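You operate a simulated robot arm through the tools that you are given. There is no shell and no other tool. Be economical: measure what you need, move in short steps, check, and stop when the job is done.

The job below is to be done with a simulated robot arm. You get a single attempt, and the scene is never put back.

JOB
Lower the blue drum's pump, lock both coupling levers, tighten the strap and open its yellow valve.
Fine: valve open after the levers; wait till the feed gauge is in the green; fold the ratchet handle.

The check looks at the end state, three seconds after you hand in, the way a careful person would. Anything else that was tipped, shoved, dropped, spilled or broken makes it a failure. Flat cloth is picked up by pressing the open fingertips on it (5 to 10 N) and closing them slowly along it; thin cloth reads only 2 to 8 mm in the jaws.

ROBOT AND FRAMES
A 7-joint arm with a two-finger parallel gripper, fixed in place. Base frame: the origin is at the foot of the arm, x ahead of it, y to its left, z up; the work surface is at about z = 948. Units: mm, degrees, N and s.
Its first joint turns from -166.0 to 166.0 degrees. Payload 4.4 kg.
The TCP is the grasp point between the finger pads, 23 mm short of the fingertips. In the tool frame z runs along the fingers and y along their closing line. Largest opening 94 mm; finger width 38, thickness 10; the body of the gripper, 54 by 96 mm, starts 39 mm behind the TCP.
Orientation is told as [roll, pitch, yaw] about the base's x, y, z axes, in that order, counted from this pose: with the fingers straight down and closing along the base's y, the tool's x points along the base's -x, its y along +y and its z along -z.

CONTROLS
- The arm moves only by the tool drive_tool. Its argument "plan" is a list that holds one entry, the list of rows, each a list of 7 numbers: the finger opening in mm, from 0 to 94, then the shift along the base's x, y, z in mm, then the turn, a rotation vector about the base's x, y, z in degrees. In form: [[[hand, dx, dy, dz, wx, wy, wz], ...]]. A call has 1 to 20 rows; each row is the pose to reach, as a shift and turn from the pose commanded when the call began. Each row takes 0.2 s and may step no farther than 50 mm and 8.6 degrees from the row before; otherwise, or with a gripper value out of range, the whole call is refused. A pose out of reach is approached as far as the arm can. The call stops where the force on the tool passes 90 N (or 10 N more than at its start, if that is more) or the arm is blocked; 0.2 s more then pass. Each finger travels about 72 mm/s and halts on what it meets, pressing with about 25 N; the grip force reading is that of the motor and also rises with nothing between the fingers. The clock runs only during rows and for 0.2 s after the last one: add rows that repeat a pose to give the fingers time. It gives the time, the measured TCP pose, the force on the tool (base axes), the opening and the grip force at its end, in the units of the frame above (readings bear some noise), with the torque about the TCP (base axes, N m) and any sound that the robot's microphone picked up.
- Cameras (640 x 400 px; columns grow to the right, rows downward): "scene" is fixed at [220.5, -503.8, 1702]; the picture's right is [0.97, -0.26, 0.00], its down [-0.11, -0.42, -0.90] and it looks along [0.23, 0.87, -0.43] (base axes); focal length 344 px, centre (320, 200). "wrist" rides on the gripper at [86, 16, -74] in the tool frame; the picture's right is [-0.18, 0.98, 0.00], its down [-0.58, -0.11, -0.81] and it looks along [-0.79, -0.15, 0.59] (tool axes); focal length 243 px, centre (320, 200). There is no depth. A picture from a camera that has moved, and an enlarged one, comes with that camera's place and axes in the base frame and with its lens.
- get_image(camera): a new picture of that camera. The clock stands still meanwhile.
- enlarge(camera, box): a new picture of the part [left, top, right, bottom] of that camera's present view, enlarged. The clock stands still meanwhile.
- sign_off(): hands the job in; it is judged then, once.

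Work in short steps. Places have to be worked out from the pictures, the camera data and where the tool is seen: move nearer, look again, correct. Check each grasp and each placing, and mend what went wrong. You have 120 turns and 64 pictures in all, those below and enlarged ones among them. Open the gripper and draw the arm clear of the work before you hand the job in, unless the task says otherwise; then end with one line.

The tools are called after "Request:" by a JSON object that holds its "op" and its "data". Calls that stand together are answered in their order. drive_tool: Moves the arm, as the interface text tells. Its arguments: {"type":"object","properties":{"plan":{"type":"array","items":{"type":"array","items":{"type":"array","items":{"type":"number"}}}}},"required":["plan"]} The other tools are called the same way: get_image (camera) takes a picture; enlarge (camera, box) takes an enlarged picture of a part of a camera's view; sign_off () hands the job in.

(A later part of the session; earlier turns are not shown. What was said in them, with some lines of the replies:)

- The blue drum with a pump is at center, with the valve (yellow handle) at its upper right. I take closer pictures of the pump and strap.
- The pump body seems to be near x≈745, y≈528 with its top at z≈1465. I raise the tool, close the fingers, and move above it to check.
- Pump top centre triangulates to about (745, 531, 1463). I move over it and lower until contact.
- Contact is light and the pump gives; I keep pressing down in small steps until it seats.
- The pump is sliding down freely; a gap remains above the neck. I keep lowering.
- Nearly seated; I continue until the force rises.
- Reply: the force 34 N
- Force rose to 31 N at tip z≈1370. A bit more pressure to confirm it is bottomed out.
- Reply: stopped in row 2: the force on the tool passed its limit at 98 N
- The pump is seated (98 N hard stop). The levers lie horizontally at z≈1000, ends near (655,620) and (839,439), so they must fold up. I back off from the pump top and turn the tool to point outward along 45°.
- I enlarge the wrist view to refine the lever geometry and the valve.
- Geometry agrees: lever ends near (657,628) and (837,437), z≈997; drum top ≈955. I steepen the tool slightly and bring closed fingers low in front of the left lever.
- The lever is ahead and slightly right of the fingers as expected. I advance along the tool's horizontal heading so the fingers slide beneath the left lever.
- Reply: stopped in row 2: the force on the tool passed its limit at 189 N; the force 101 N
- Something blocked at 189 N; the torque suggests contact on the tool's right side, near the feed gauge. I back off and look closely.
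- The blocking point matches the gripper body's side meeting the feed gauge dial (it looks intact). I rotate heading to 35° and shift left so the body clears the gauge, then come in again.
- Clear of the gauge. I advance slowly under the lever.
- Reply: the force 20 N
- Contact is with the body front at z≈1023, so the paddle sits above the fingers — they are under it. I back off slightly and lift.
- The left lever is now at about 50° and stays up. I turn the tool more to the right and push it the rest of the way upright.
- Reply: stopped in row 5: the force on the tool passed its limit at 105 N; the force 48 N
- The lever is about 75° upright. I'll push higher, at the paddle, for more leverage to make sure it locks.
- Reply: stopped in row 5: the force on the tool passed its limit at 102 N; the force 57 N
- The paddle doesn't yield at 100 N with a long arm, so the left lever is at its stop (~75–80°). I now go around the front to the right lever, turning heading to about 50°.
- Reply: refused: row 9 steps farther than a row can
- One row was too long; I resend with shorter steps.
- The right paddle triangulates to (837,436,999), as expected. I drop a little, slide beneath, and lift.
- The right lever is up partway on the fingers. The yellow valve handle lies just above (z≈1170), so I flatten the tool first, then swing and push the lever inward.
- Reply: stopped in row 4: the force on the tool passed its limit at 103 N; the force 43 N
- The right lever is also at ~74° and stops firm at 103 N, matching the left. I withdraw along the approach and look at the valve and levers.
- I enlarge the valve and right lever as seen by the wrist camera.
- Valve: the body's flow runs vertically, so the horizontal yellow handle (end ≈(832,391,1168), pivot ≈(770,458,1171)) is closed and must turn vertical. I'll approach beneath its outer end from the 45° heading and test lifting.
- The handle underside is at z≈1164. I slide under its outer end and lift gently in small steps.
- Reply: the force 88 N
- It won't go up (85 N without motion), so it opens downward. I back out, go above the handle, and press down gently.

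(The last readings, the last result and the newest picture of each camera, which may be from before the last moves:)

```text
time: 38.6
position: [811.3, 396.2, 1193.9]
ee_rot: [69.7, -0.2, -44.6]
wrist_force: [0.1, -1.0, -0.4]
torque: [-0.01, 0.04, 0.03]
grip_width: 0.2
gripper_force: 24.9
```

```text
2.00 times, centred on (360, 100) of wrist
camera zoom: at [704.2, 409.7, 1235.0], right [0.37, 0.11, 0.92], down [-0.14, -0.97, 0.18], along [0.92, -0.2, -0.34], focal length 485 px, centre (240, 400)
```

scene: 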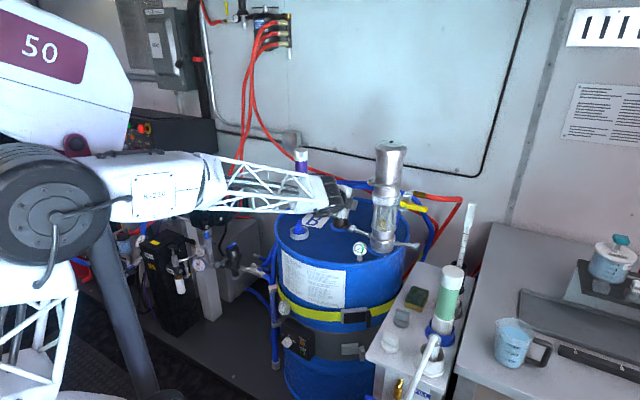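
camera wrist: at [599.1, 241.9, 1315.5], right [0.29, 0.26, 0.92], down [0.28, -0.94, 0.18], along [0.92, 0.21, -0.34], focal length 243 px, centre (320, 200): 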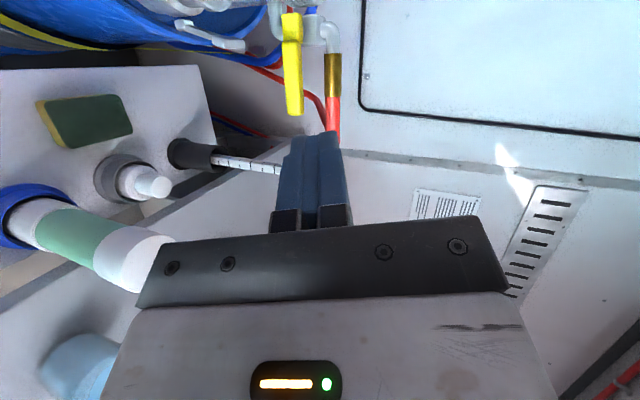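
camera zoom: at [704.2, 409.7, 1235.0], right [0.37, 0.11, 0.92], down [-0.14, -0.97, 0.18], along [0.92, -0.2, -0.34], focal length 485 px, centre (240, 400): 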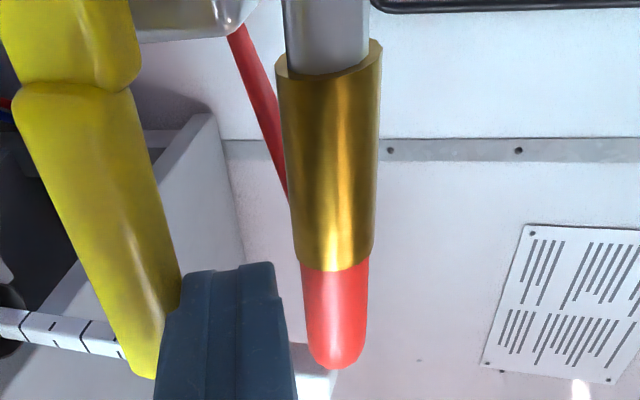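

Just at the handle's top. I press down along the arc.

Request:
{"op": "drive_tool", "data": {"plan": [[[0, 0, 0, -7, 0, 0, 0], [0, -1, 1, -14, 0, 0, 0], [0, -2, 2, -21, 0, 0, 0], [0, -4, 4, -28, 0, 0, 0], [0, -6, 6, -35, 0, 0, 0], [0, -9, 9, -42, 0, 0, 0], [0, -12, 12, -48, 0, 0, 0], [0, -12, 12, -48, 0, 0, 0]]]}}

Request:
{"op": "enlarge", "data": {"camera": "wrist", "box": [200, 0, 520, 200]}}

```text
time: 40.4
position: [796.7, 407.8, 1146.0]
ee_rot: [69.8, 0.0, -44.5]
wrist_force: [-1.0, -0.2, 0.7]
torque: [0.0, 0.05, -0.02]
grip_width: 0.0
gripper_force: 25.4
```

```text
2.00 times, centred on (360, 100) of wrist
camera zoom: at [690.6, 421.9, 1186.6], right [0.37, 0.11, 0.92], down [-0.14, -0.97, 0.18], along [0.92, -0.2, -0.34], focal length 485 px, centre (240, 400)
```

zoom: 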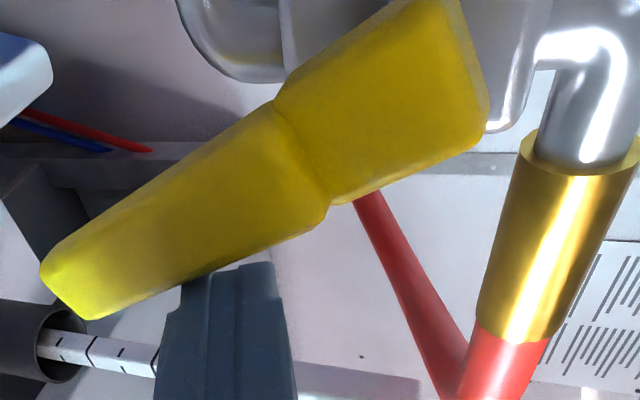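

The handle turns down easily (about 50° now). I continue inward and down toward vertical.

Request:
{"op": "drive_tool", "data": {"plan": [[[0, -3, 3, -7, 0, 0, 0], [0, -6, 6, -14, 0, 0, 0], [0, -9, 9, -20, 0, 0, 0], [0, -12, 12, -25, 0, 0, 0], [0, -16, 16, -27, 0, 0, 0], [0, -19, 19, -27, 0, 0, 0], [0, -19, 19, -27, 0, 0, 0]]]}}

Request:
{"op": "enlarge", "data": {"camera": "wrist", "box": [200, 0, 520, 200]}}

```text
time: 42.0
position: [780.4, 424.6, 1118.1]
ee_rot: [69.7, -0.1, -44.6]
wrist_force: [24.0, -40.1, -6.0]
torque: [0.34, 0.21, 0.23]
grip_width: 0.0
gripper_force: 25.1
```

```text
2.00 times, centred on (360, 100) of wrist
camera zoom: at [674.2, 439.1, 1159.5], right [0.37, 0.11, 0.92], down [-0.15, -0.97, 0.18], along [0.92, -0.2, -0.34], focal length 485 px, centre (240, 400)
```

zoom: 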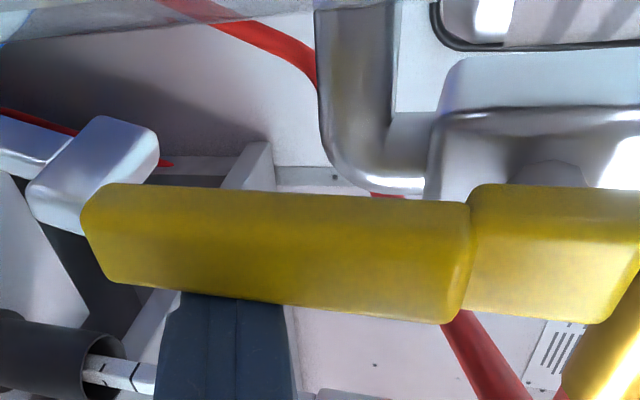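

The handle is vertical and resting on its stop. I back away and check the gauge and everything.

Request:
{"op": "drive_tool", "data": {"plan": [[[0, 8, -8, 0, 0, 0, 0], [0, -15, -30, 0, 0, 0, 0], [0, -45, -60, 5, 0, 0, 0], [0, -75, -90, 20, 0, 0, 0], [0, -105, -120, 45, 0, 0, 0], [0, -135, -150, 70, 0, 0, 0], [0, -165, -180, 90, 0, 0, 0], [0, -195, -210, 100, 0, 0, 0], [0, -225, -240, 100, 0, 0, 0], [0, -225, -240, 100, 0, 0, 0]]]}}

Request:
{"op": "get_image", "data": {"camera": "scene"}}

Request:
{"op": "enlarge", "data": {"camera": "scene", "box": [330, 160, 442, 260]}}

```text
time: 44.2
position: [556.5, 184.6, 1216.7]
ee_rot: [69.9, 0.0, -44.5]
wrist_force: [0.5, -0.3, 0.2]
torque: [0.03, 0.03, 0.02]
grip_width: 0.0
gripper_force: 25.6
```

```text
20 pictures are left
```

scene: 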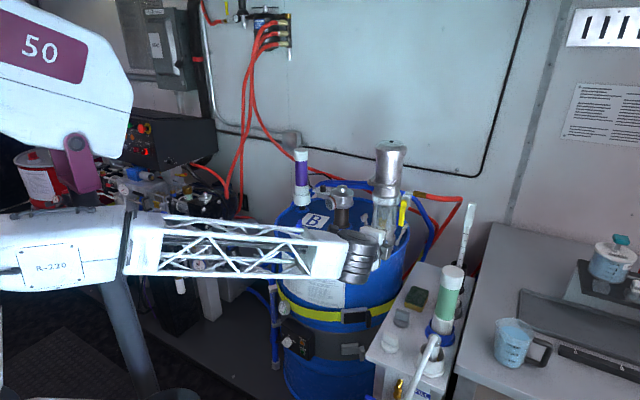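

```text
4.00 times, centred on (386, 210) of scene
camera zoom: at [220.5, -503.8, 1702.0], right [0.97, -0.26, 0.0], down [-0.11, -0.42, -0.9], along [0.23, 0.87, -0.43], focal length 1376 px, centre (56, 160)
```

zoom: 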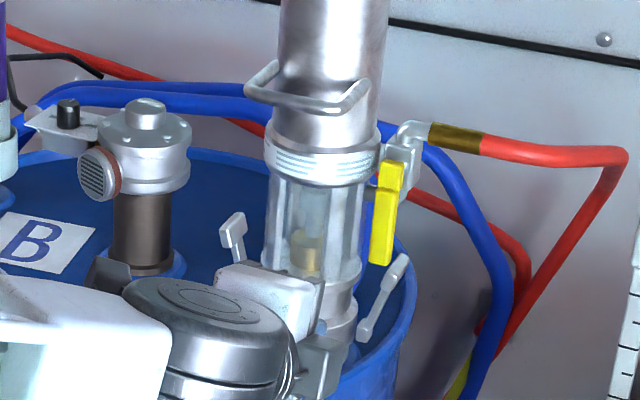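

Both levers up, valve handle vertical. Now the strap buckle; I zoom on it and the gauge area.

Request:
{"op": "enlarge", "data": {"camera": "scene", "box": [310, 285, 406, 345]}}

```text
6.67 times, centred on (358, 315) of scene
camera zoom: at [220.5, -503.8, 1702.0], right [0.97, -0.26, 0.0], down [-0.11, -0.42, -0.9], along [0.23, 0.87, -0.43], focal length 2293 px, centre (67, -567)
```

zoom: 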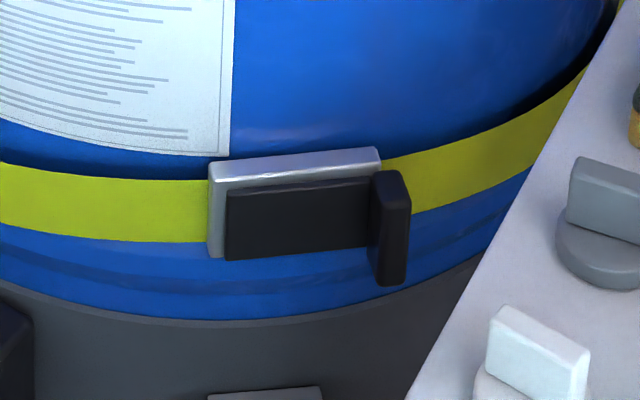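

The buckle (≈(620,445,710)) has a plate handle with an upright tab at its right end, likely hinged at its left. I roll the tool so the fingers close horizontally with the camera on top.

Request:
{"op": "drive_tool", "data": {"plan": [[[0, 0, 0, 0, 5, 5, -2.57], [0, 0, 0, 0, 10, 10, -5.13], [0, 0, 0, 0, 15, 15, -7.7], [0, 0, 0, 0, 20, 20, -10.27], [0, 0, 0, 0, 25, 25, -12.8], [0, 0, 0, 0, 30, 30, -15.4], [0, 0, 0, 0, 35, 35, -18], [0, 0, 0, 0, 40, 40, -20.5], [0, 0, 0, 0, 45, 45, -23.1], [0, 0, 0, 0, 50, 50, -25.7], [0, 0, 0, 0, 55, 55, -28.2], [0, 0, 0, 0, 60, 60, -30.8], [0, 0, 0, 0, 60, 60, -30.8]]]}}

```text
time: 47.0
position: [554.8, 187.2, 1218.6]
ee_rot: [-0.5, 70.4, -135.3]
wrist_force: [-0.4, -0.4, -0.3]
torque: [-0.04, 0.04, -0.01]
grip_width: 0.1
gripper_force: 25.0
```

Roll succeeded. I descend into the space in front of the drum, turning heading to about 65°, to view the buckle.

Request:
{"op": "drive_tool", "data": {"plan": [[[0, -10, 20, -30, 0, 0, 5], [0, -25, 35, -65, 0, 0, 10], [0, -35, 50, -105, 0, 0, 15], [0, -40, 60, -150, 0, 0, 20], [0, -40, 65, -195, 0, 0, 20], [0, -40, 70, -240, 0, 0, 20], [0, -40, 70, -285, 0, 0, 20], [0, -35, 70, -330, 0, 0, 20], [0, -30, 70, -375, 0, 0, 20], [0, -20, 70, -415, 0, 0, 20], [0, -20, 70, -415, 0, 0, 20]]]}}

Request:
{"op": "get_image", "data": {"camera": "wrist"}}

```text
time: 49.2
position: [526.3, 257.0, 829.4]
ee_rot: [0.9, 71.1, -113.4]
wrist_force: [-36.9, 21.8, 37.2]
torque: [-2.3, -0.41, -2.22]
grip_width: 0.0
gripper_force: 25.5
stopped in row 10: the force on the tool passed its limit at 241 N (the readings are from after the stop); the commanded pose is now the measured one
```

```text
17 pictures are left
camera wrist: at [523.1, 211.1, 935.0], right [0.87, -0.46, -0.17], down [-0.49, -0.82, -0.29], along [-0.01, 0.33, -0.94], focal length 243 px, centre (320, 200)
```

wrist: 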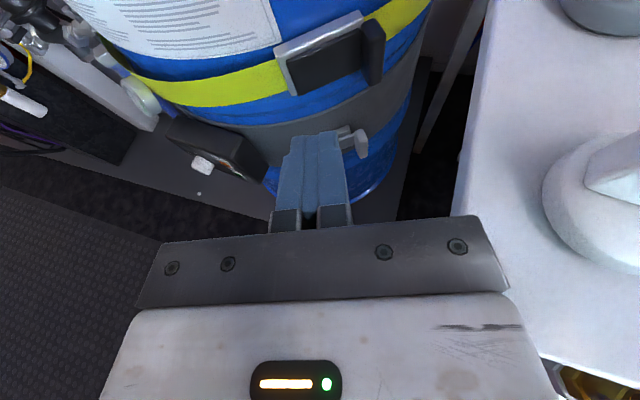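

I bumped the near-left corner of the side table (it's lower and nearer than I assumed). I back off up and left immediately and check the table contents.

Request:
{"op": "drive_tool", "data": {"plan": [[[0, -15, 5, 15, 0, 0, 0], [0, -40, 15, 40, 0, 0, 0], [0, -60, 25, 60, 0, 0, 0], [0, -60, 25, 60, 0, 0, 0]]]}}

Request:
{"op": "get_image", "data": {"camera": "scene"}}

```text
time: 50.2
position: [467.9, 278.4, 889.2]
ee_rot: [0.7, 70.8, -113.8]
wrist_force: [-0.2, -0.4, -0.2]
torque: [0.0, -0.08, 0.01]
grip_width: 0.0
gripper_force: 24.8
```

```text
16 pictures are left
```

scene: 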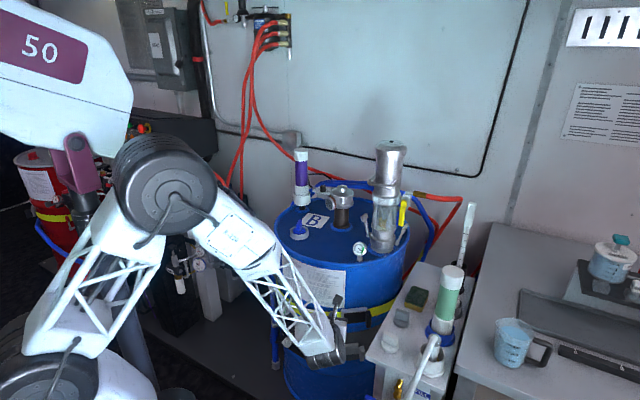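

Nothing on the table moved. The tab is at about (664,422,700). I set heading 50°, slope 35°, and stop ~110 mm short for a close look.

Request:
{"op": "drive_tool", "data": {"plan": [[[0, 20, 8, -5, 0, 0, -8], [0, 50, 20, -9, 0, 0, -16], [0, 50, 20, -9, 0, 0, -16]]]}}

Request:
{"op": "drive_tool", "data": {"plan": [[[30, 15, 10, -25, -6.2, 5.2, 0], [60, 35, 22, -55, -12.3, 10.3, 0], [60, 60, 38, -85, -12.3, 10.3, 0], [60, 84, 52, -110, -12.3, 10.3, 0], [60, 84, 52, -110, -12.3, 10.3, 0]]]}}

Request:
{"op": "get_image", "data": {"camera": "wrist"}}

```text
time: 51.0
position: [516.5, 299.1, 879.4]
ee_rot: [0.8, 71.1, -129.7]
wrist_force: [0.2, 0.1, 0.5]
torque: [-0.02, -0.02, 0.02]
grip_width: 0.0
gripper_force: 25.8
```

```text
time: 52.2
position: [600.9, 354.0, 769.1]
ee_rot: [0.6, 54.9, -129.9]
wrist_force: [0.4, -0.3, -0.4]
torque: [0.0, 0.01, -0.01]
grip_width: 59.9
gripper_force: 0.1
```

```text
15 pictures are left
camera wrist: at [605.7, 334.8, 882.1], right [0.68, -0.72, -0.14], down [-0.73, -0.69, -0.01], along [-0.09, 0.11, -0.99], focal length 243 px, centre (320, 200)
```

wrist: 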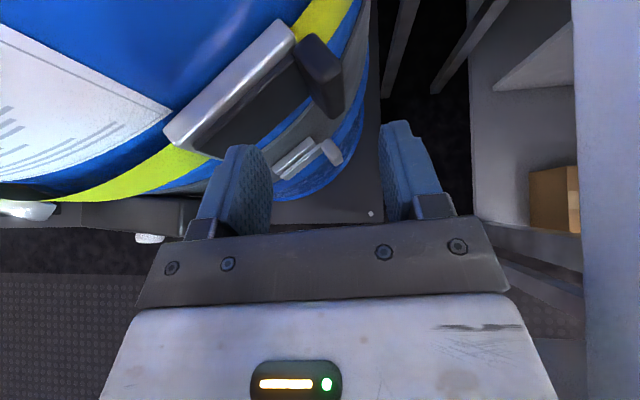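

Clear view: the tab sticks ~33 mm out of the handle plate, around (657,397–430), z 668–735. I move the open fingers around its outer part, then close.

Request:
{"op": "drive_tool", "data": {"plan": [[[50, 14, 11, -16, 0, 0, 0], [44, 28, 22, -32, 0, 0, 0], [44, 38, 31, -44, 0, 0, 0], [44, 44, 36, -50, 0, 0, 0], [44, 48, 39, -54, 0, 0, 0], [44, 48, 39, -54, 0, 0, 0]]]}}

Request:
{"op": "get_image", "data": {"camera": "wrist"}}

```text
time: 53.0
position: [634.4, 381.5, 724.7]
ee_rot: [0.5, 54.8, -130.0]
wrist_force: [-11.3, -27.1, 13.8]
torque: [0.63, 0.06, 0.61]
grip_width: 40.6
gripper_force: 0.0
stopped in row 4: the force on the tool passed its limit at 132 N (the readings are from after the stop); the commanded pose is now the measured one
```

```text
14 pictures are left
camera wrist: at [639.5, 361.4, 838.7], right [0.68, -0.72, -0.15], down [-0.73, -0.69, -0.01], along [-0.09, 0.11, -0.99], focal length 243 px, centre (320, 200)
```

wrist: 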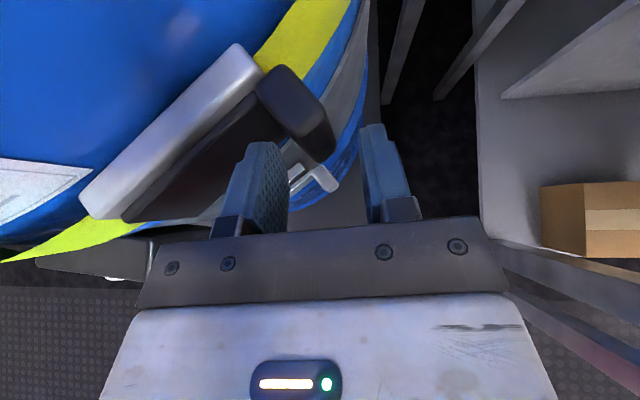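

The left fingertip touched the handle plate; the tab's outer end is already between the fingers. I ease back a few mm and close.

Request:
{"op": "drive_tool", "data": {"plan": [[[40, 0, -5, 3, 0, 0, 0], [32, 1, -5, 2, 0, 0, 0], [26, 2, -5, 1, 0, 0, 0], [20, 2, -5, 0, 0, 0, 0], [12, 2, -5, 0, 0, 0, 0], [4, 2, -5, 0, 0, 0, 0], [0, 2, -5, 0, 0, 0, 0], [0, 2, -5, 0, 0, 0, 0]]]}}

Request:
{"op": "get_image", "data": {"camera": "wrist"}}

```text
time: 54.8
position: [636.1, 376.3, 725.1]
ee_rot: [0.6, 54.8, -130.0]
wrist_force: [-52.8, 15.2, 15.6]
torque: [0.52, -0.18, 1.87]
grip_width: 33.7
gripper_force: 24.6
```

```text
13 pictures are left
camera wrist: at [640.8, 357.5, 838.4], right [0.68, -0.72, -0.14], down [-0.73, -0.69, -0.01], along [-0.09, 0.11, -0.99], focal length 243 px, centre (320, 200)
```

wrist: 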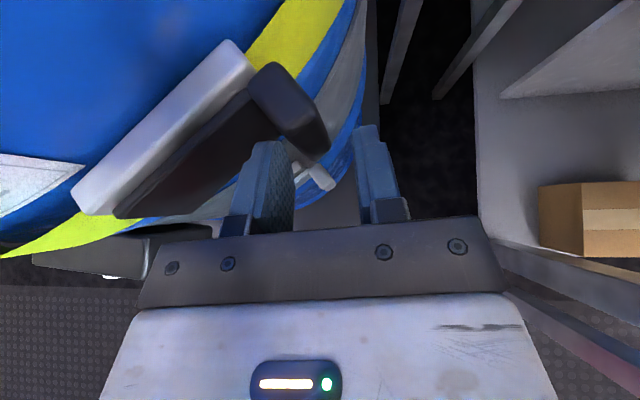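

Only the left pad touches the tab. I shift left ~9 mm and slightly lower, then close so both pads pinch it (that also tends to swing the handle outward).

Request:
{"op": "drive_tool", "data": {"plan": [[[44, -4, -5, 0, 0, 0, 0], [44, -8, -3, -4, 0, 0, 0], [44, -9, -2, -8, 0, 0, 0], [32, -9, -2, -8, 0, 0, 0], [24, -9, -2, -8, 0, 0, 0], [16, -9, -3, -8, 0, 0, 0], [8, -9, -4, -8, 0, 0, 0], [0, -9, -5, -8, 0, 0, 0], [0, -9, -5, -8, 0, 0, 0]]]}}

Request:
{"op": "get_image", "data": {"camera": "wrist"}}

```text
time: 56.8
position: [627.2, 372.5, 718.1]
ee_rot: [0.6, 54.8, -129.9]
wrist_force: [-47.6, 21.4, 11.1]
torque: [0.24, -0.26, 1.63]
grip_width: 16.5
gripper_force: 24.7
```

```text
12 pictures are left
camera wrist: at [632.6, 352.9, 830.8], right [0.68, -0.72, -0.14], down [-0.73, -0.69, -0.01], along [-0.09, 0.11, -0.99], focal length 243 px, centre (320, 200)
```

wrist: 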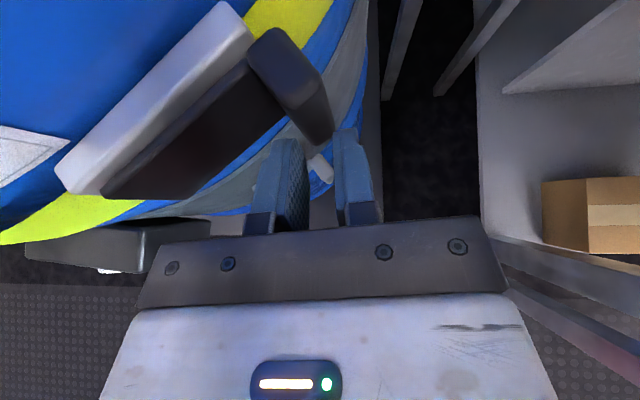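

The tips pinch the tab's outer end at 16.5 mm. I pull gently outward (−y) to see whether the handle swings.

Request:
{"op": "drive_tool", "data": {"plan": [[[0, -3, -2, 0, 0, 0, 0], [0, -5, -7, 0, 0, 0, -2], [0, -6, -13, 0, 0, 0, -5], [0, -8, -19, 0, 0, 0, -8], [0, -10, -25, 0, 0, 0, -11], [0, -10, -25, 0, 0, 0, -11]]]}}

Request:
{"op": "get_image", "data": {"camera": "wrist"}}

```text
time: 58.2
position: [617.2, 346.9, 717.0]
ee_rot: [0.6, 55.0, -140.9]
wrist_force: [-39.3, 32.4, 13.8]
torque: [0.35, -0.19, 1.69]
grip_width: 38.7
gripper_force: 25.2
```

```text
11 pictures are left
camera wrist: at [618.9, 327.3, 830.6], right [0.53, -0.83, -0.14], down [-0.84, -0.53, -0.01], along [-0.07, 0.13, -0.99], focal length 243 px, centre (320, 200)
```

wrist: 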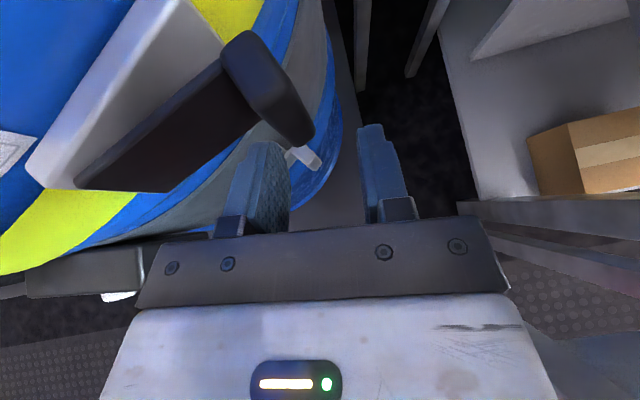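

The handle has swung about 26° (tab end now near (632,356)). I recentre the grip on the tab and follow its arc around the hinge (~(560,440)) for another 40°.

Request:
{"op": "drive_tool", "data": {"plan": [[[0, -4, 4, 0, 0, 0, 0], [0, -7, 8, 0, 0, 0, 0], [0, -7, 8, 0, 0, 0, 0], [0, -14.6, 4, 0, 0, 0, -5], [0, -22.5, 0.6, 0, 0, 0, -10], [0, -30.7, -2, 0, 0, 0, -15], [0, -39, -4, 0, 0, 0, -20], [0, -47.6, -5.2, 0, 0, 0, -25], [0, -56, -5.6, 0, 0, 0, -30], [0, -64.8, -5.3, 0, 0, 0, -35], [0, -73, -4.2, 0, 0, 0, -40], [0, -73, -4.2, 0, 0, 0, -40]]]}}

Request:
{"op": "get_image", "data": {"camera": "wrist"}}

```text
time: 59.9
position: [616.6, 308.6, 730.5]
ee_rot: [-3.0, 53.6, -151.3]
wrist_force: [-5.3, 11.1, -2.2]
torque: [-0.68, -0.38, -0.56]
grip_width: 0.0
gripper_force: 24.9
out of reach, approached as far as the arm can: row 4, 5, 6, 7, 8
stopped in row 8: the force on the tool passed its limit at 152 N (the readings are from after the stop); the commanded pose is now the measured one
```

```text
10 pictures are left
camera wrist: at [620.4, 286.4, 843.5], right [0.41, -0.89, -0.18], down [-0.91, -0.42, 0.01], along [-0.09, 0.16, -0.98], focal length 243 px, centre (320, 200)
```

wrist: 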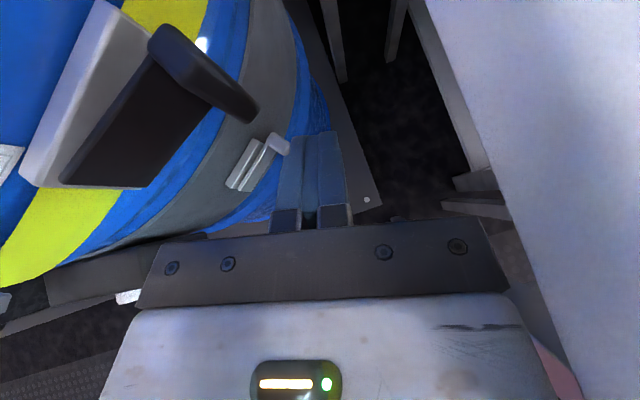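

The arm hit a reach limit while turning and let go; the handle stays about 28° open. I'll retreat, and re-roll so the fingers close vertically: pinching the tab's top and bottom lets the handle swivel freely in the grip.

Request:
{"op": "drive_tool", "data": {"plan": [[[0, -25, 5, 25, 0, 0, 0], [0, -55, 5, 60, 0, 0, 5], [0, -85, 0, 95, 0, 0, 10], [0, -105, -5, 125, 0, 0, 16], [0, -105, -5, 125, 0, 0, 16]]]}}

Request:
{"op": "drive_tool", "data": {"plan": [[[0, 0, 0, 0, 5, -5, 0], [0, 0, 0, 0, 10, -10, 0], [0, 0, 0, 0, 15, -15, 0], [0, 0, 0, 0, 20, -20, 0], [0, 0, 0, 0, 20, -20, 0]]]}}

Request:
{"op": "drive_tool", "data": {"plan": [[[0, 0, 0, 0, -5.25, -5.25, 1.05], [0, 0, 0, 0, -10.5, -10.5, 2.1], [0, 0, 0, 0, -15.75, -15.75, 3.15], [0, 0, 0, 0, -21, -21, 4.2], [0, 0, 0, 0, -26.25, -26.25, 5.25], [0, 0, 0, 0, -31.5, -31.5, 6.3], [0, 0, 0, 0, -36.75, -36.75, 7.3], [0, 0, 0, 0, -42, -42, 8.4], [0, 0, 0, 0, -47.25, -47.25, 9.4], [0, 0, 0, 0, -52.5, -52.5, 10.4], [0, 0, 0, 0, -57.75, -57.75, 11.5], [0, 0, 0, 0, -63, -63, 12.5], [0, 0, 0, 0, -63, -63, 12.5]]]}}

```text
time: 61.1
position: [512.8, 302.4, 854.7]
ee_rot: [-3.1, 53.5, -135.4]
wrist_force: [0.0, -0.4, -0.1]
torque: [0.03, 0.03, -0.02]
grip_width: 0.1
gripper_force: 25.8
```

```text
time: 62.3
position: [513.5, 302.4, 855.0]
ee_rot: [-4.1, 82.0, -136.2]
wrist_force: [-0.5, 0.2, -0.9]
torque: [0.01, -0.02, 0.0]
grip_width: 0.1
gripper_force: 25.1
```

```text
time: 65.1
position: [513.0, 302.9, 855.2]
ee_rot: [79.3, 0.1, -45.1]
wrist_force: [-0.2, 0.0, -0.1]
torque: [0.04, -0.01, -0.01]
grip_width: 0.1
gripper_force: 24.8
```

Orientation is good (heading 45°, fingers closing vertically). I open wide, go down and approach the tab, straddling its top and bottom.

Request:
{"op": "drive_tool", "data": {"plan": [[[30, 15, -3, -40, 0, 0, 0], [60, 30, -5, -80, 0, 0, 0], [90, 45, -6, -120, 0, 0, 0], [90, 47, -7, -155, 0, 0, 0], [90, 65, 11, -155, 0, 0, 0], [90, 85, 31, -155, 0, 0, 0], [90, 100, 46, -155, 0, 0, 0], [90, 110, 56, -155, 0, 0, 0], [90, 110, 56, -155, 0, 0, 0]]]}}

Request:
{"op": "get_image", "data": {"camera": "wrist"}}

```text
time: 67.1
position: [622.1, 357.2, 701.4]
ee_rot: [79.1, 0.1, -45.1]
wrist_force: [0.4, -0.2, 0.0]
torque: [0.0, 0.0, -0.04]
grip_width: 89.9
gripper_force: 0.1
```

```text
9 pictures are left
camera wrist: at [512.0, 369.2, 730.5], right [0.26, 0.0, 0.96], down [-0.17, -0.99, 0.04], along [0.95, -0.17, -0.26], focal length 243 px, centre (320, 200)
```

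wrist: 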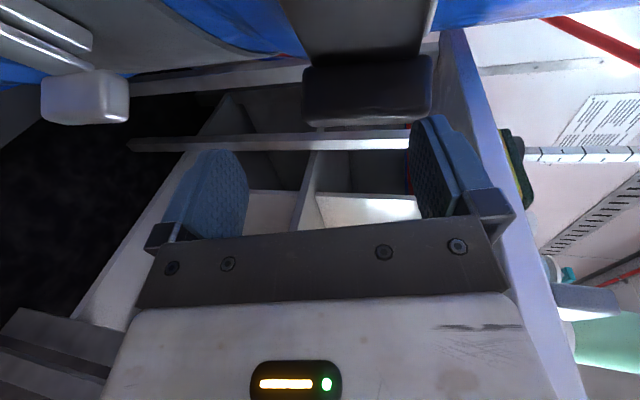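

The tab's actual height is z≈689–750 and its outer end near y≈383. I adjust up and forward, then close vertically on it.

Request:
{"op": "drive_tool", "data": {"plan": [[[92, 2, 5, 18, 0, 0, 0], [92, 9, 17, 19, 0, 0, 0], [92, 15, 28, 19, 0, 0, 0], [80, 15, 28, 19, 0, 0, 0], [68, 15, 28, 19, 0, 0, 0], [56, 15, 28, 19, 0, 0, 0], [44, 15, 28, 19, 0, 0, 0], [30, 15, 28, 19, 0, 0, 0], [30, 15, 28, 19, 0, 0, 0]]]}}

```text
time: 69.1
position: [637.7, 385.2, 719.9]
ee_rot: [79.0, 0.2, -45.1]
wrist_force: [0.9, 3.5, -6.7]
torque: [0.42, -0.59, -0.31]
grip_width: 68.7
gripper_force: 44.9
```

Good grip (68.7 mm, tab held top and bottom). I swing it outward along the arc in small steps.

Request:
{"op": "drive_tool", "data": {"plan": [[[30, -5, -6, 0, 0, 0, 0], [30, -10.7, -12.7, 0, 0, 0, 0], [30, -17, -18.5, 0, 0, 0, 0], [30, -23.5, -23.4, 0, 0, 0, 0], [30, -23.5, -23.4, 0, 0, 0, 0]]]}}

```text
time: 70.3
position: [614.8, 363.3, 720.9]
ee_rot: [79.2, 0.2, -45.2]
wrist_force: [26.9, -13.5, 12.3]
torque: [0.48, -0.61, -1.1]
grip_width: 66.8
gripper_force: 45.1
```

Moderate forces: the handle follows, with my arc slightly too tight. I continue with a corrected arc.

Request:
{"op": "drive_tool", "data": {"plan": [[[30, -4, -6, 0, 0, 0, 0], [30, -10, -10, 0, 0, 0, 0], [30, -18, -13, 0, 0, 0, 0], [30, -26, -15, 0, 0, 0, 0], [30, -34, -16, 0, 0, 0, 0], [30, -34, -16, 0, 0, 0, 0]]]}}

Request:
{"op": "get_image", "data": {"camera": "wrist"}}

```text
time: 71.8
position: [585.3, 349.0, 727.2]
ee_rot: [80.0, 0.0, -45.3]
wrist_force: [4.8, 8.0, 55.7]
torque: [0.35, -1.45, -0.58]
grip_width: 54.5
gripper_force: 28.0
stopped in row 6: the force on the tool passed its limit at 90 N (the readings are from after the stop); the commanded pose is now the measured one
```

```text
8 pictures are left
camera wrist: at [474.8, 360.5, 755.3], right [0.25, -0.01, 0.97], down [-0.17, -0.99, 0.03], along [0.95, -0.17, -0.25], focal length 243 px, centre (320, 200)
```

wrist: 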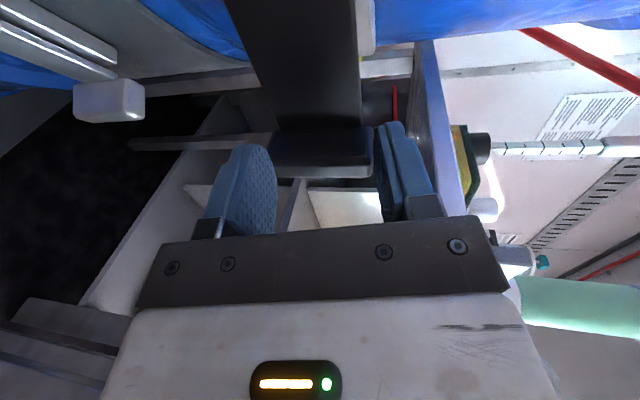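

The handle is ~50° open but the grip was slipping off the tab's edge. I reopen, recentre deeper, and regrip.

Request:
{"op": "drive_tool", "data": {"plan": [[[80, 0, 0, -3, 0, 0, 0], [92, 0, 0, -6, 0, 0, 0], [92, 5, 5, -6, 0, 0, 0], [92, 10, 8, -6, 0, 0, 0], [78, 10, 8, -6, 0, 0, 0], [62, 10, 8, -6, 0, 0, 0], [46, 10, 8, -6, 0, 0, 0], [30, 10, 8, -6, 0, 0, 0], [30, 10, 8, -6, 0, 0, 0]]]}}

```text
time: 73.8
position: [592.5, 356.6, 716.5]
ee_rot: [79.5, 0.1, -45.2]
wrist_force: [4.6, 6.5, 49.4]
torque: [0.33, -1.33, -0.51]
grip_width: 74.7
gripper_force: 25.0
```

The upper finger touches first; I raise the tool a few mm to balance the grip, then swing further.

Request:
{"op": "drive_tool", "data": {"plan": [[[30, 0, 0, 3, 0, 0, 0], [30, 0, 0, 6, 0, 0, 0], [30, 0, 0, 6, 0, 0, 0], [30, -6, -4, 6, 0, 0, 0], [30, -13, -7, 6, 0, 0, 0], [30, -20, -9, 6, 0, 0, 0], [30, -28, -10, 6, 0, 0, 0], [30, -28, -10, 6, 0, 0, 0]]]}}

```text
time: 75.6
position: [562.5, 344.0, 721.0]
ee_rot: [79.2, 0.3, -45.3]
wrist_force: [15.0, -26.9, 11.8]
torque: [0.31, -0.16, -1.36]
grip_width: 67.2
gripper_force: 45.4
```

Grip is good and the handle is following. I continue the swing.

Request:
{"op": "drive_tool", "data": {"plan": [[[30, -4, -5, 0, 0, 0, 0], [30, -11, -6, 0, 0, 0, 0], [30, -18, -6, 0, 0, 0, 0], [30, -26, -5, 0, 0, 0, 0], [30, -26, -5, 0, 0, 0, 0]]]}}

Request:
{"op": "get_image", "data": {"camera": "wrist"}}

```text
time: 76.8
position: [538.4, 340.9, 726.6]
ee_rot: [79.7, 0.0, -45.1]
wrist_force: [11.8, -8.8, 67.1]
torque: [0.69, -1.93, -1.25]
grip_width: 59.6
gripper_force: 33.6
```

```text
7 pictures are left
camera wrist: at [428.2, 353.6, 753.5], right [0.26, -0.01, 0.97], down [-0.17, -0.99, 0.04], along [0.95, -0.17, -0.25], focal length 243 px, centre (320, 200)
```

wrist: 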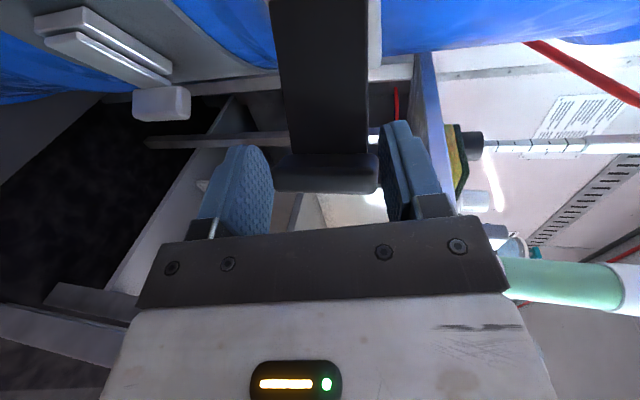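

The handle now stands about 90° out. I open loosely so the fingers straddle the tab and push with the palm on the tab's end to drive the handle back (tightening stroke).

Request:
{"op": "drive_tool", "data": {"plan": [[[85, 0, 0, -6, 0, 0, 0], [88, 0, 0, -6, 0, 0, 0], [88, 10, 14, -6, 0, 0, 0], [88, 20, 28, -6, 0, 0, 0], [88, 28, 36, -6, 0, 0, 0], [88, 41, 33, -6, 0, 0, 0], [88, 57, 30, -6, 0, 0, 0], [88, 74, 31, -6, 0, 0, 0], [88, 91, 34, -6, 0, 0, 0], [88, 91, 34, -6, 0, 0, 0]]]}}

Request:
{"op": "get_image", "data": {"camera": "wrist"}}

```text
time: 79.0
position: [630.7, 374.1, 715.8]
ee_rot: [79.4, 0.1, -45.2]
wrist_force: [0.8, -0.7, 0.5]
torque: [0.0, -0.04, 0.04]
grip_width: 87.9
gripper_force: 0.0
```

```text
6 pictures are left
camera wrist: at [520.0, 385.7, 745.5], right [0.26, 0.0, 0.97], down [-0.17, -0.99, 0.04], along [0.95, -0.17, -0.26], focal length 243 px, centre (320, 200)
```

wrist: 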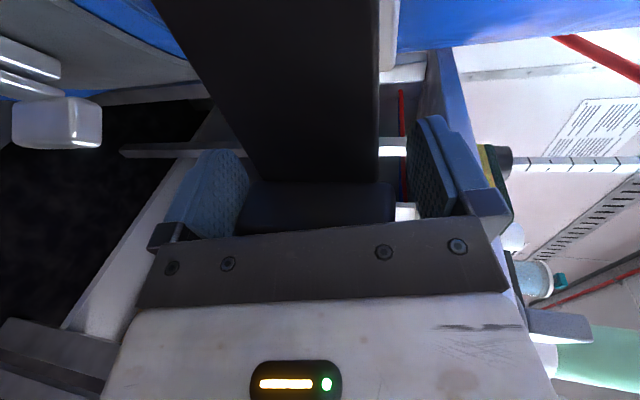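

The palm is pushing the tab nicely. I continue the closing stroke.

Request:
{"op": "drive_tool", "data": {"plan": [[[88, 8, 3, 0, 0, 0, 0], [88, 15, 7, 0, 0, 0, 0], [88, 22, 11, 0, 0, 0, 0], [88, 29, 16, 0, 0, 0, 0], [88, 36, 22, 0, 0, 0, 0], [88, 42, 28, 0, 0, 0, 0], [88, 47, 34, 0, 0, 0, 0], [88, 51, 40, 0, 0, 0, 0], [88, 51, 40, 0, 0, 0, 0]]]}}

```text
time: 80.7
position: [675.1, 403.9, 712.3]
ee_rot: [79.3, 0.3, -45.2]
wrist_force: [-9.0, -39.1, 14.4]
torque: [1.19, 1.29, 4.57]
grip_width: 87.9
gripper_force: 0.0
stopped in row 8: the force on the tool passed its limit at 131 N (the readings are from after the stop); the commanded pose is now the measured one
```

The torque pattern says the camera housing touched the buckle's left side. I back off and check how far the handle is folded.

Request:
{"op": "drive_tool", "data": {"plan": [[[88, -8, -10, 0, 0, 0, 0], [88, -25, -28, 0, 0, 0, 0], [88, -55, -58, 2, 0, 0, 0], [88, -88, -88, 15, 0, 0, 0], [88, -115, -112, 50, 0, 0, 0], [88, -115, -112, 50, 0, 0, 0]]]}}

Request:
{"op": "enlarge", "data": {"camera": "scene", "box": [310, 230, 418, 345]}}

```text
refused: row 5 steps farther than a row can; nothing moved
```

```text
3.48 times, centred on (364, 288) of scene
camera zoom: at [220.5, -503.8, 1702.0], right [0.97, -0.26, 0.0], down [-0.11, -0.42, -0.9], along [0.23, 0.87, -0.43], focal length 1197 px, centre (167, -104)
```

zoom: 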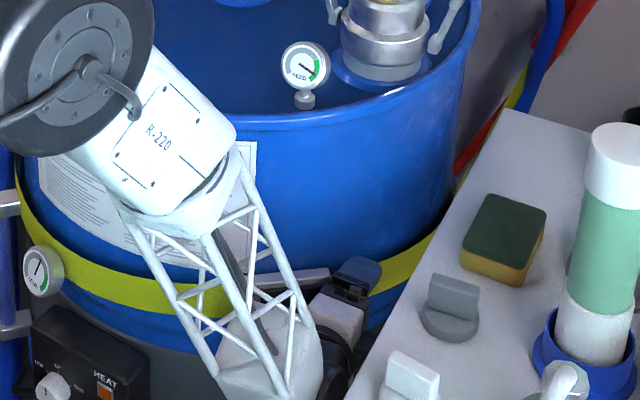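

The feed gauge needle is now in the green. I resend the retreat with shorter steps and inspect strap, its gauge, and buckle in one picture.

Request:
{"op": "drive_tool", "data": {"plan": [[[88, -8, -10, 0, 0, 0, 0], [88, -25, -28, 0, 0, 0, 0], [88, -50, -52, 2, 0, 0, 0], [88, -75, -75, 15, 0, 0, 0], [88, -100, -95, 45, 0, 0, 0], [88, -130, -110, 80, 0, 0, 0], [60, -170, -120, 105, 0, 0, 0], [30, -210, -130, 120, 0, 0, 0], [0, -250, -140, 130, 0, 0, 0], [0, -250, -140, 130, 0, 0, 0]]]}}

Request:
{"op": "enlarge", "data": {"camera": "scene", "box": [272, 275, 400, 345]}}

```text
time: 82.8
position: [421.9, 262.1, 841.4]
ee_rot: [79.2, 0.4, -45.2]
wrist_force: [-0.3, 0.1, 0.0]
torque: [-0.03, 0.0, 0.01]
grip_width: 0.0
gripper_force: 24.7
```

```text
5.00 times, centred on (336, 310) of scene
camera zoom: at [220.5, -503.8, 1702.0], right [0.97, -0.26, 0.0], down [-0.11, -0.42, -0.9], along [0.23, 0.87, -0.43], focal length 1720 px, centre (240, -350)
```

zoom: 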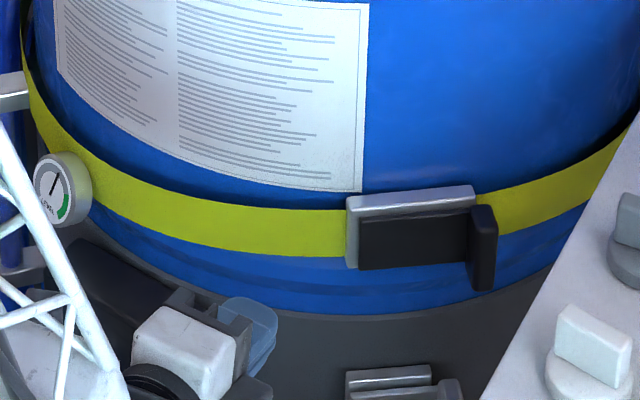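

The left gauge is only the level gauge. The handle is nearly folded, but one stroke may not be enough, so I go back for another ratchet stroke and watch the forces.

Request:
{"op": "drive_tool", "data": {"plan": [[[30, 40, 10, -10, 0, 0, 0], [60, 80, 15, -30, 0, 0, 0], [90, 114, 20, -64, 0, 0, 0], [92, 140, 32, -100, 0, 0, 0], [92, 160, 58, -119, 0, 0, 0], [92, 185, 83, -121, 0, 0, 0], [92, 205, 103, -121, 0, 0, 0], [92, 216, 115, -121, 0, 0, 0], [92, 222, 121, -121, 0, 0, 0], [78, 222, 121, -121, 0, 0, 0], [62, 222, 121, -121, 0, 0, 0], [46, 222, 121, -121, 0, 0, 0], [30, 222, 121, -121, 0, 0, 0], [30, 222, 121, -121, 0, 0, 0]]]}}

```text
time: 85.8
position: [645.2, 387.7, 719.3]
ee_rot: [79.1, 0.3, -45.3]
wrist_force: [7.9, -0.4, -37.3]
torque: [0.28, -0.58, -0.28]
grip_width: 69.6
gripper_force: 45.3
```

Gripped (69.6 mm). I pull the second opening stroke along the refined arc.

Request:
{"op": "drive_tool", "data": {"plan": [[[30, -4, -6, 0, 0, 0, 0], [30, -8.5, -11.5, 0, 0, 0, 0], [30, -13.5, -17, 0, 0, 0, 0], [30, -19, -22, 0, 0, 0, 0], [30, -25, -27, 0, 0, 0, 0], [30, -31.6, -31.5, 0, 0, 0, 0], [30, -38.5, -35.5, 0, 0, 0, 0], [30, -45.6, -39.5, 0, 0, 0, 0], [30, -45.6, -39.5, 0, 0, 0, 0]]]}}

```text
time: 87.8
position: [600.7, 348.6, 720.6]
ee_rot: [79.4, 0.2, -45.4]
wrist_force: [16.9, -9.1, -11.2]
torque: [-0.44, -0.71, -1.2]
grip_width: 66.4
gripper_force: 45.1
```

Holding well; I continue to fully open.

Request:
{"op": "drive_tool", "data": {"plan": [[[30, -7, -4, 0, 0, 0, 0], [30, -15, -7, 0, 0, 0, 0], [30, -23, -9, 0, 0, 0, 0], [30, -31, -10, 0, 0, 0, 0], [30, -39, -10, 0, 0, 0, 0], [30, -47, -9.5, 0, 0, 0, 0], [30, -55, -8, 0, 0, 0, 0], [30, -62, -6, 0, 0, 0, 0], [30, -62, -6, 0, 0, 0, 0]]]}}

```text
time: 89.8
position: [539.3, 341.8, 722.1]
ee_rot: [79.3, 0.3, -45.4]
wrist_force: [9.8, -24.3, 79.3]
torque: [1.29, -2.33, -1.53]
grip_width: 64.2
gripper_force: 38.2
```

Fully open again. Second closing stroke with the palm, as before.

Request:
{"op": "drive_tool", "data": {"plan": [[[85, 0, 0, -2, 0, 0, 0], [88, 0, 0, -4, 0, 0, 0], [88, 10, 14, -4, 0, 0, 0], [88, 20, 28, -4, 0, 0, 0], [88, 28, 36, -4, 0, 0, 0], [88, 41, 33, -4, 0, 0, 0], [88, 57, 30, -4, 0, 0, 0], [88, 74, 31, -4, 0, 0, 0], [88, 91, 34, -4, 0, 0, 0], [88, 99, 37, -4, 0, 0, 0], [88, 106, 41, -4, 0, 0, 0], [88, 113, 45, -4, 0, 0, 0], [88, 120, 50, -4, 0, 0, 0], [88, 127, 56, -4, 0, 0, 0]]]}}

```text
time: 92.8
position: [666.5, 398.3, 719.6]
ee_rot: [79.1, 0.3, -45.2]
wrist_force: [-0.6, -0.6, 1.1]
torque: [0.01, 0.03, 0.04]
grip_width: 87.9
gripper_force: 0.1
```

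No notable resistance. I back out, close the fingers into a fist and push the tab end home to fold the handle flat.

Request:
{"op": "drive_tool", "data": {"plan": [[[88, -15, -15, 0, 0, 0, 0], [88, -35, -38, 0, 0, 0, 0], [60, -50, -55, 0, 0, 0, 0], [30, -50, -55, 0, 0, 0, 0], [0, -50, -55, 0, 0, 0, 0], [0, -50, -55, 0, 0, 0, 0], [0, -40, -40, 0, 0, 0, 0], [0, -30, -28, 0, 0, 0, 0], [0, -28, -22, 0, 0, 0, 0], [0, -27, -16, 0, 0, 0, 0], [0, -26, -11, 0, 0, 0, 0], [0, -25, -6, 0, 0, 0, 0], [0, -24, -1, 0, 0, 0, 0], [0, -23, 4, 0, 0, 0, 0], [0, -22, 9, 0, 0, 0, 0]]]}}

```text
time: 94.8
position: [635.7, 366.1, 718.8]
ee_rot: [79.2, 0.3, -45.5]
wrist_force: [-42.6, -47.6, 35.5]
torque: [1.24, -0.42, 0.9]
grip_width: 0.0
gripper_force: 25.5
stopped in row 9: the force on the tool passed its limit at 111 N (the readings are from after the stop); the commanded pose is now the measured one
```

The tab end is firm at (652,382) with 111 N, so the handle is at its closed stop. I retreat and take the same crop as at the beginning for comparison.

Request:
{"op": "drive_tool", "data": {"plan": [[[0, -15, -15, 0, 0, 0, 0], [0, -45, -40, 5, 0, 0, 0], [0, -75, -62, 25, 0, 0, 0], [0, -105, -75, 55, 0, 0, 0], [0, -135, -85, 90, 0, 0, 0], [0, -175, -95, 115, 0, 0, 0], [0, -215, -100, 125, 0, 0, 0], [0, -215, -100, 125, 0, 0, 0]]]}}

Request:
{"op": "enlarge", "data": {"camera": "scene", "box": [310, 285, 406, 345]}}

```text
time: 96.6
position: [416.6, 270.1, 844.3]
ee_rot: [79.2, 0.4, -45.5]
wrist_force: [0.1, 0.1, 0.0]
torque: [0.01, 0.02, -0.02]
grip_width: 0.0
gripper_force: 24.9
```

```text
6.67 times, centred on (358, 315) of scene
camera zoom: at [220.5, -503.8, 1702.0], right [0.97, -0.26, 0.0], down [-0.11, -0.42, -0.9], along [0.23, 0.87, -0.43], focal length 2293 px, centre (67, -567)
```

zoom: 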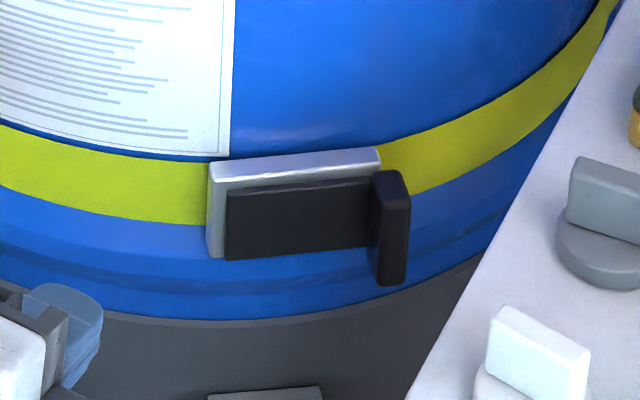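

The strap now lies flush against the drum (the slack gap is gone) and the handle is folded flat. I draw the arm clear and do a final check.

Request:
{"op": "drive_tool", "data": {"plan": [[[10, 0, -15, 40, 0, 0, 0], [30, 0, -30, 85, 0, 0, 0], [50, 0, -45, 130, 0, 0, 0], [70, 0, -60, 175, 0, 0, 0], [80, 0, -75, 220, 0, 0, 0], [80, -10, -90, 265, 0, 0, 0], [80, -20, -105, 310, 0, 0, 0], [80, -30, -120, 350, 0, 0, 0], [80, -30, -120, 350, 0, 0, 0]]]}}

Request:
{"op": "enlarge", "data": {"camera": "scene", "box": [262, 180, 442, 345]}}

```text
time: 98.6
position: [390.5, 150.9, 1190.3]
ee_rot: [79.1, 0.4, -45.4]
wrist_force: [1.0, -0.4, -0.2]
torque: [-0.02, 0.02, 0.0]
grip_width: 80.1
gripper_force: 0.1
```

```text
2.42 times, centred on (352, 262) of scene
camera zoom: at [220.5, -503.8, 1702.0], right [0.97, -0.26, 0.0], down [-0.11, -0.42, -0.9], along [0.23, 0.87, -0.43], focal length 834 px, centre (242, 48)
```

zoom: 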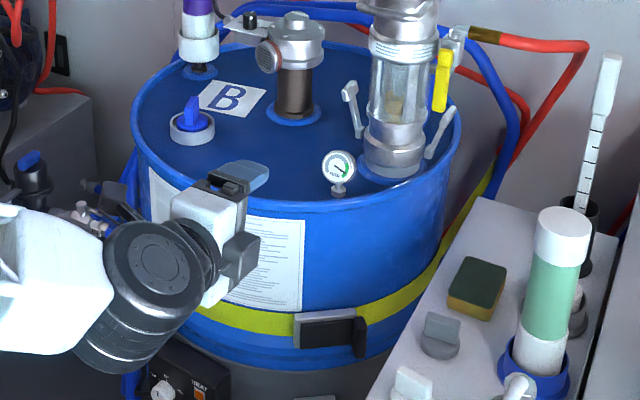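

Levers up, valve handle vertical, feed gauge in the green, strap snug with its handle folded, gripper open and clear. I hand in.

Request:
{"op": "sign_off", "data": {}}

```text
The job is handed in.
```

I lowered the blue drum's pump, locked both levers, opened the yellow valve (feed gauge in the green), tightened the strap and folded its handle. On the way I bumped the feed gauge, the side table and the buckle; the pictures showed nothing displaced.
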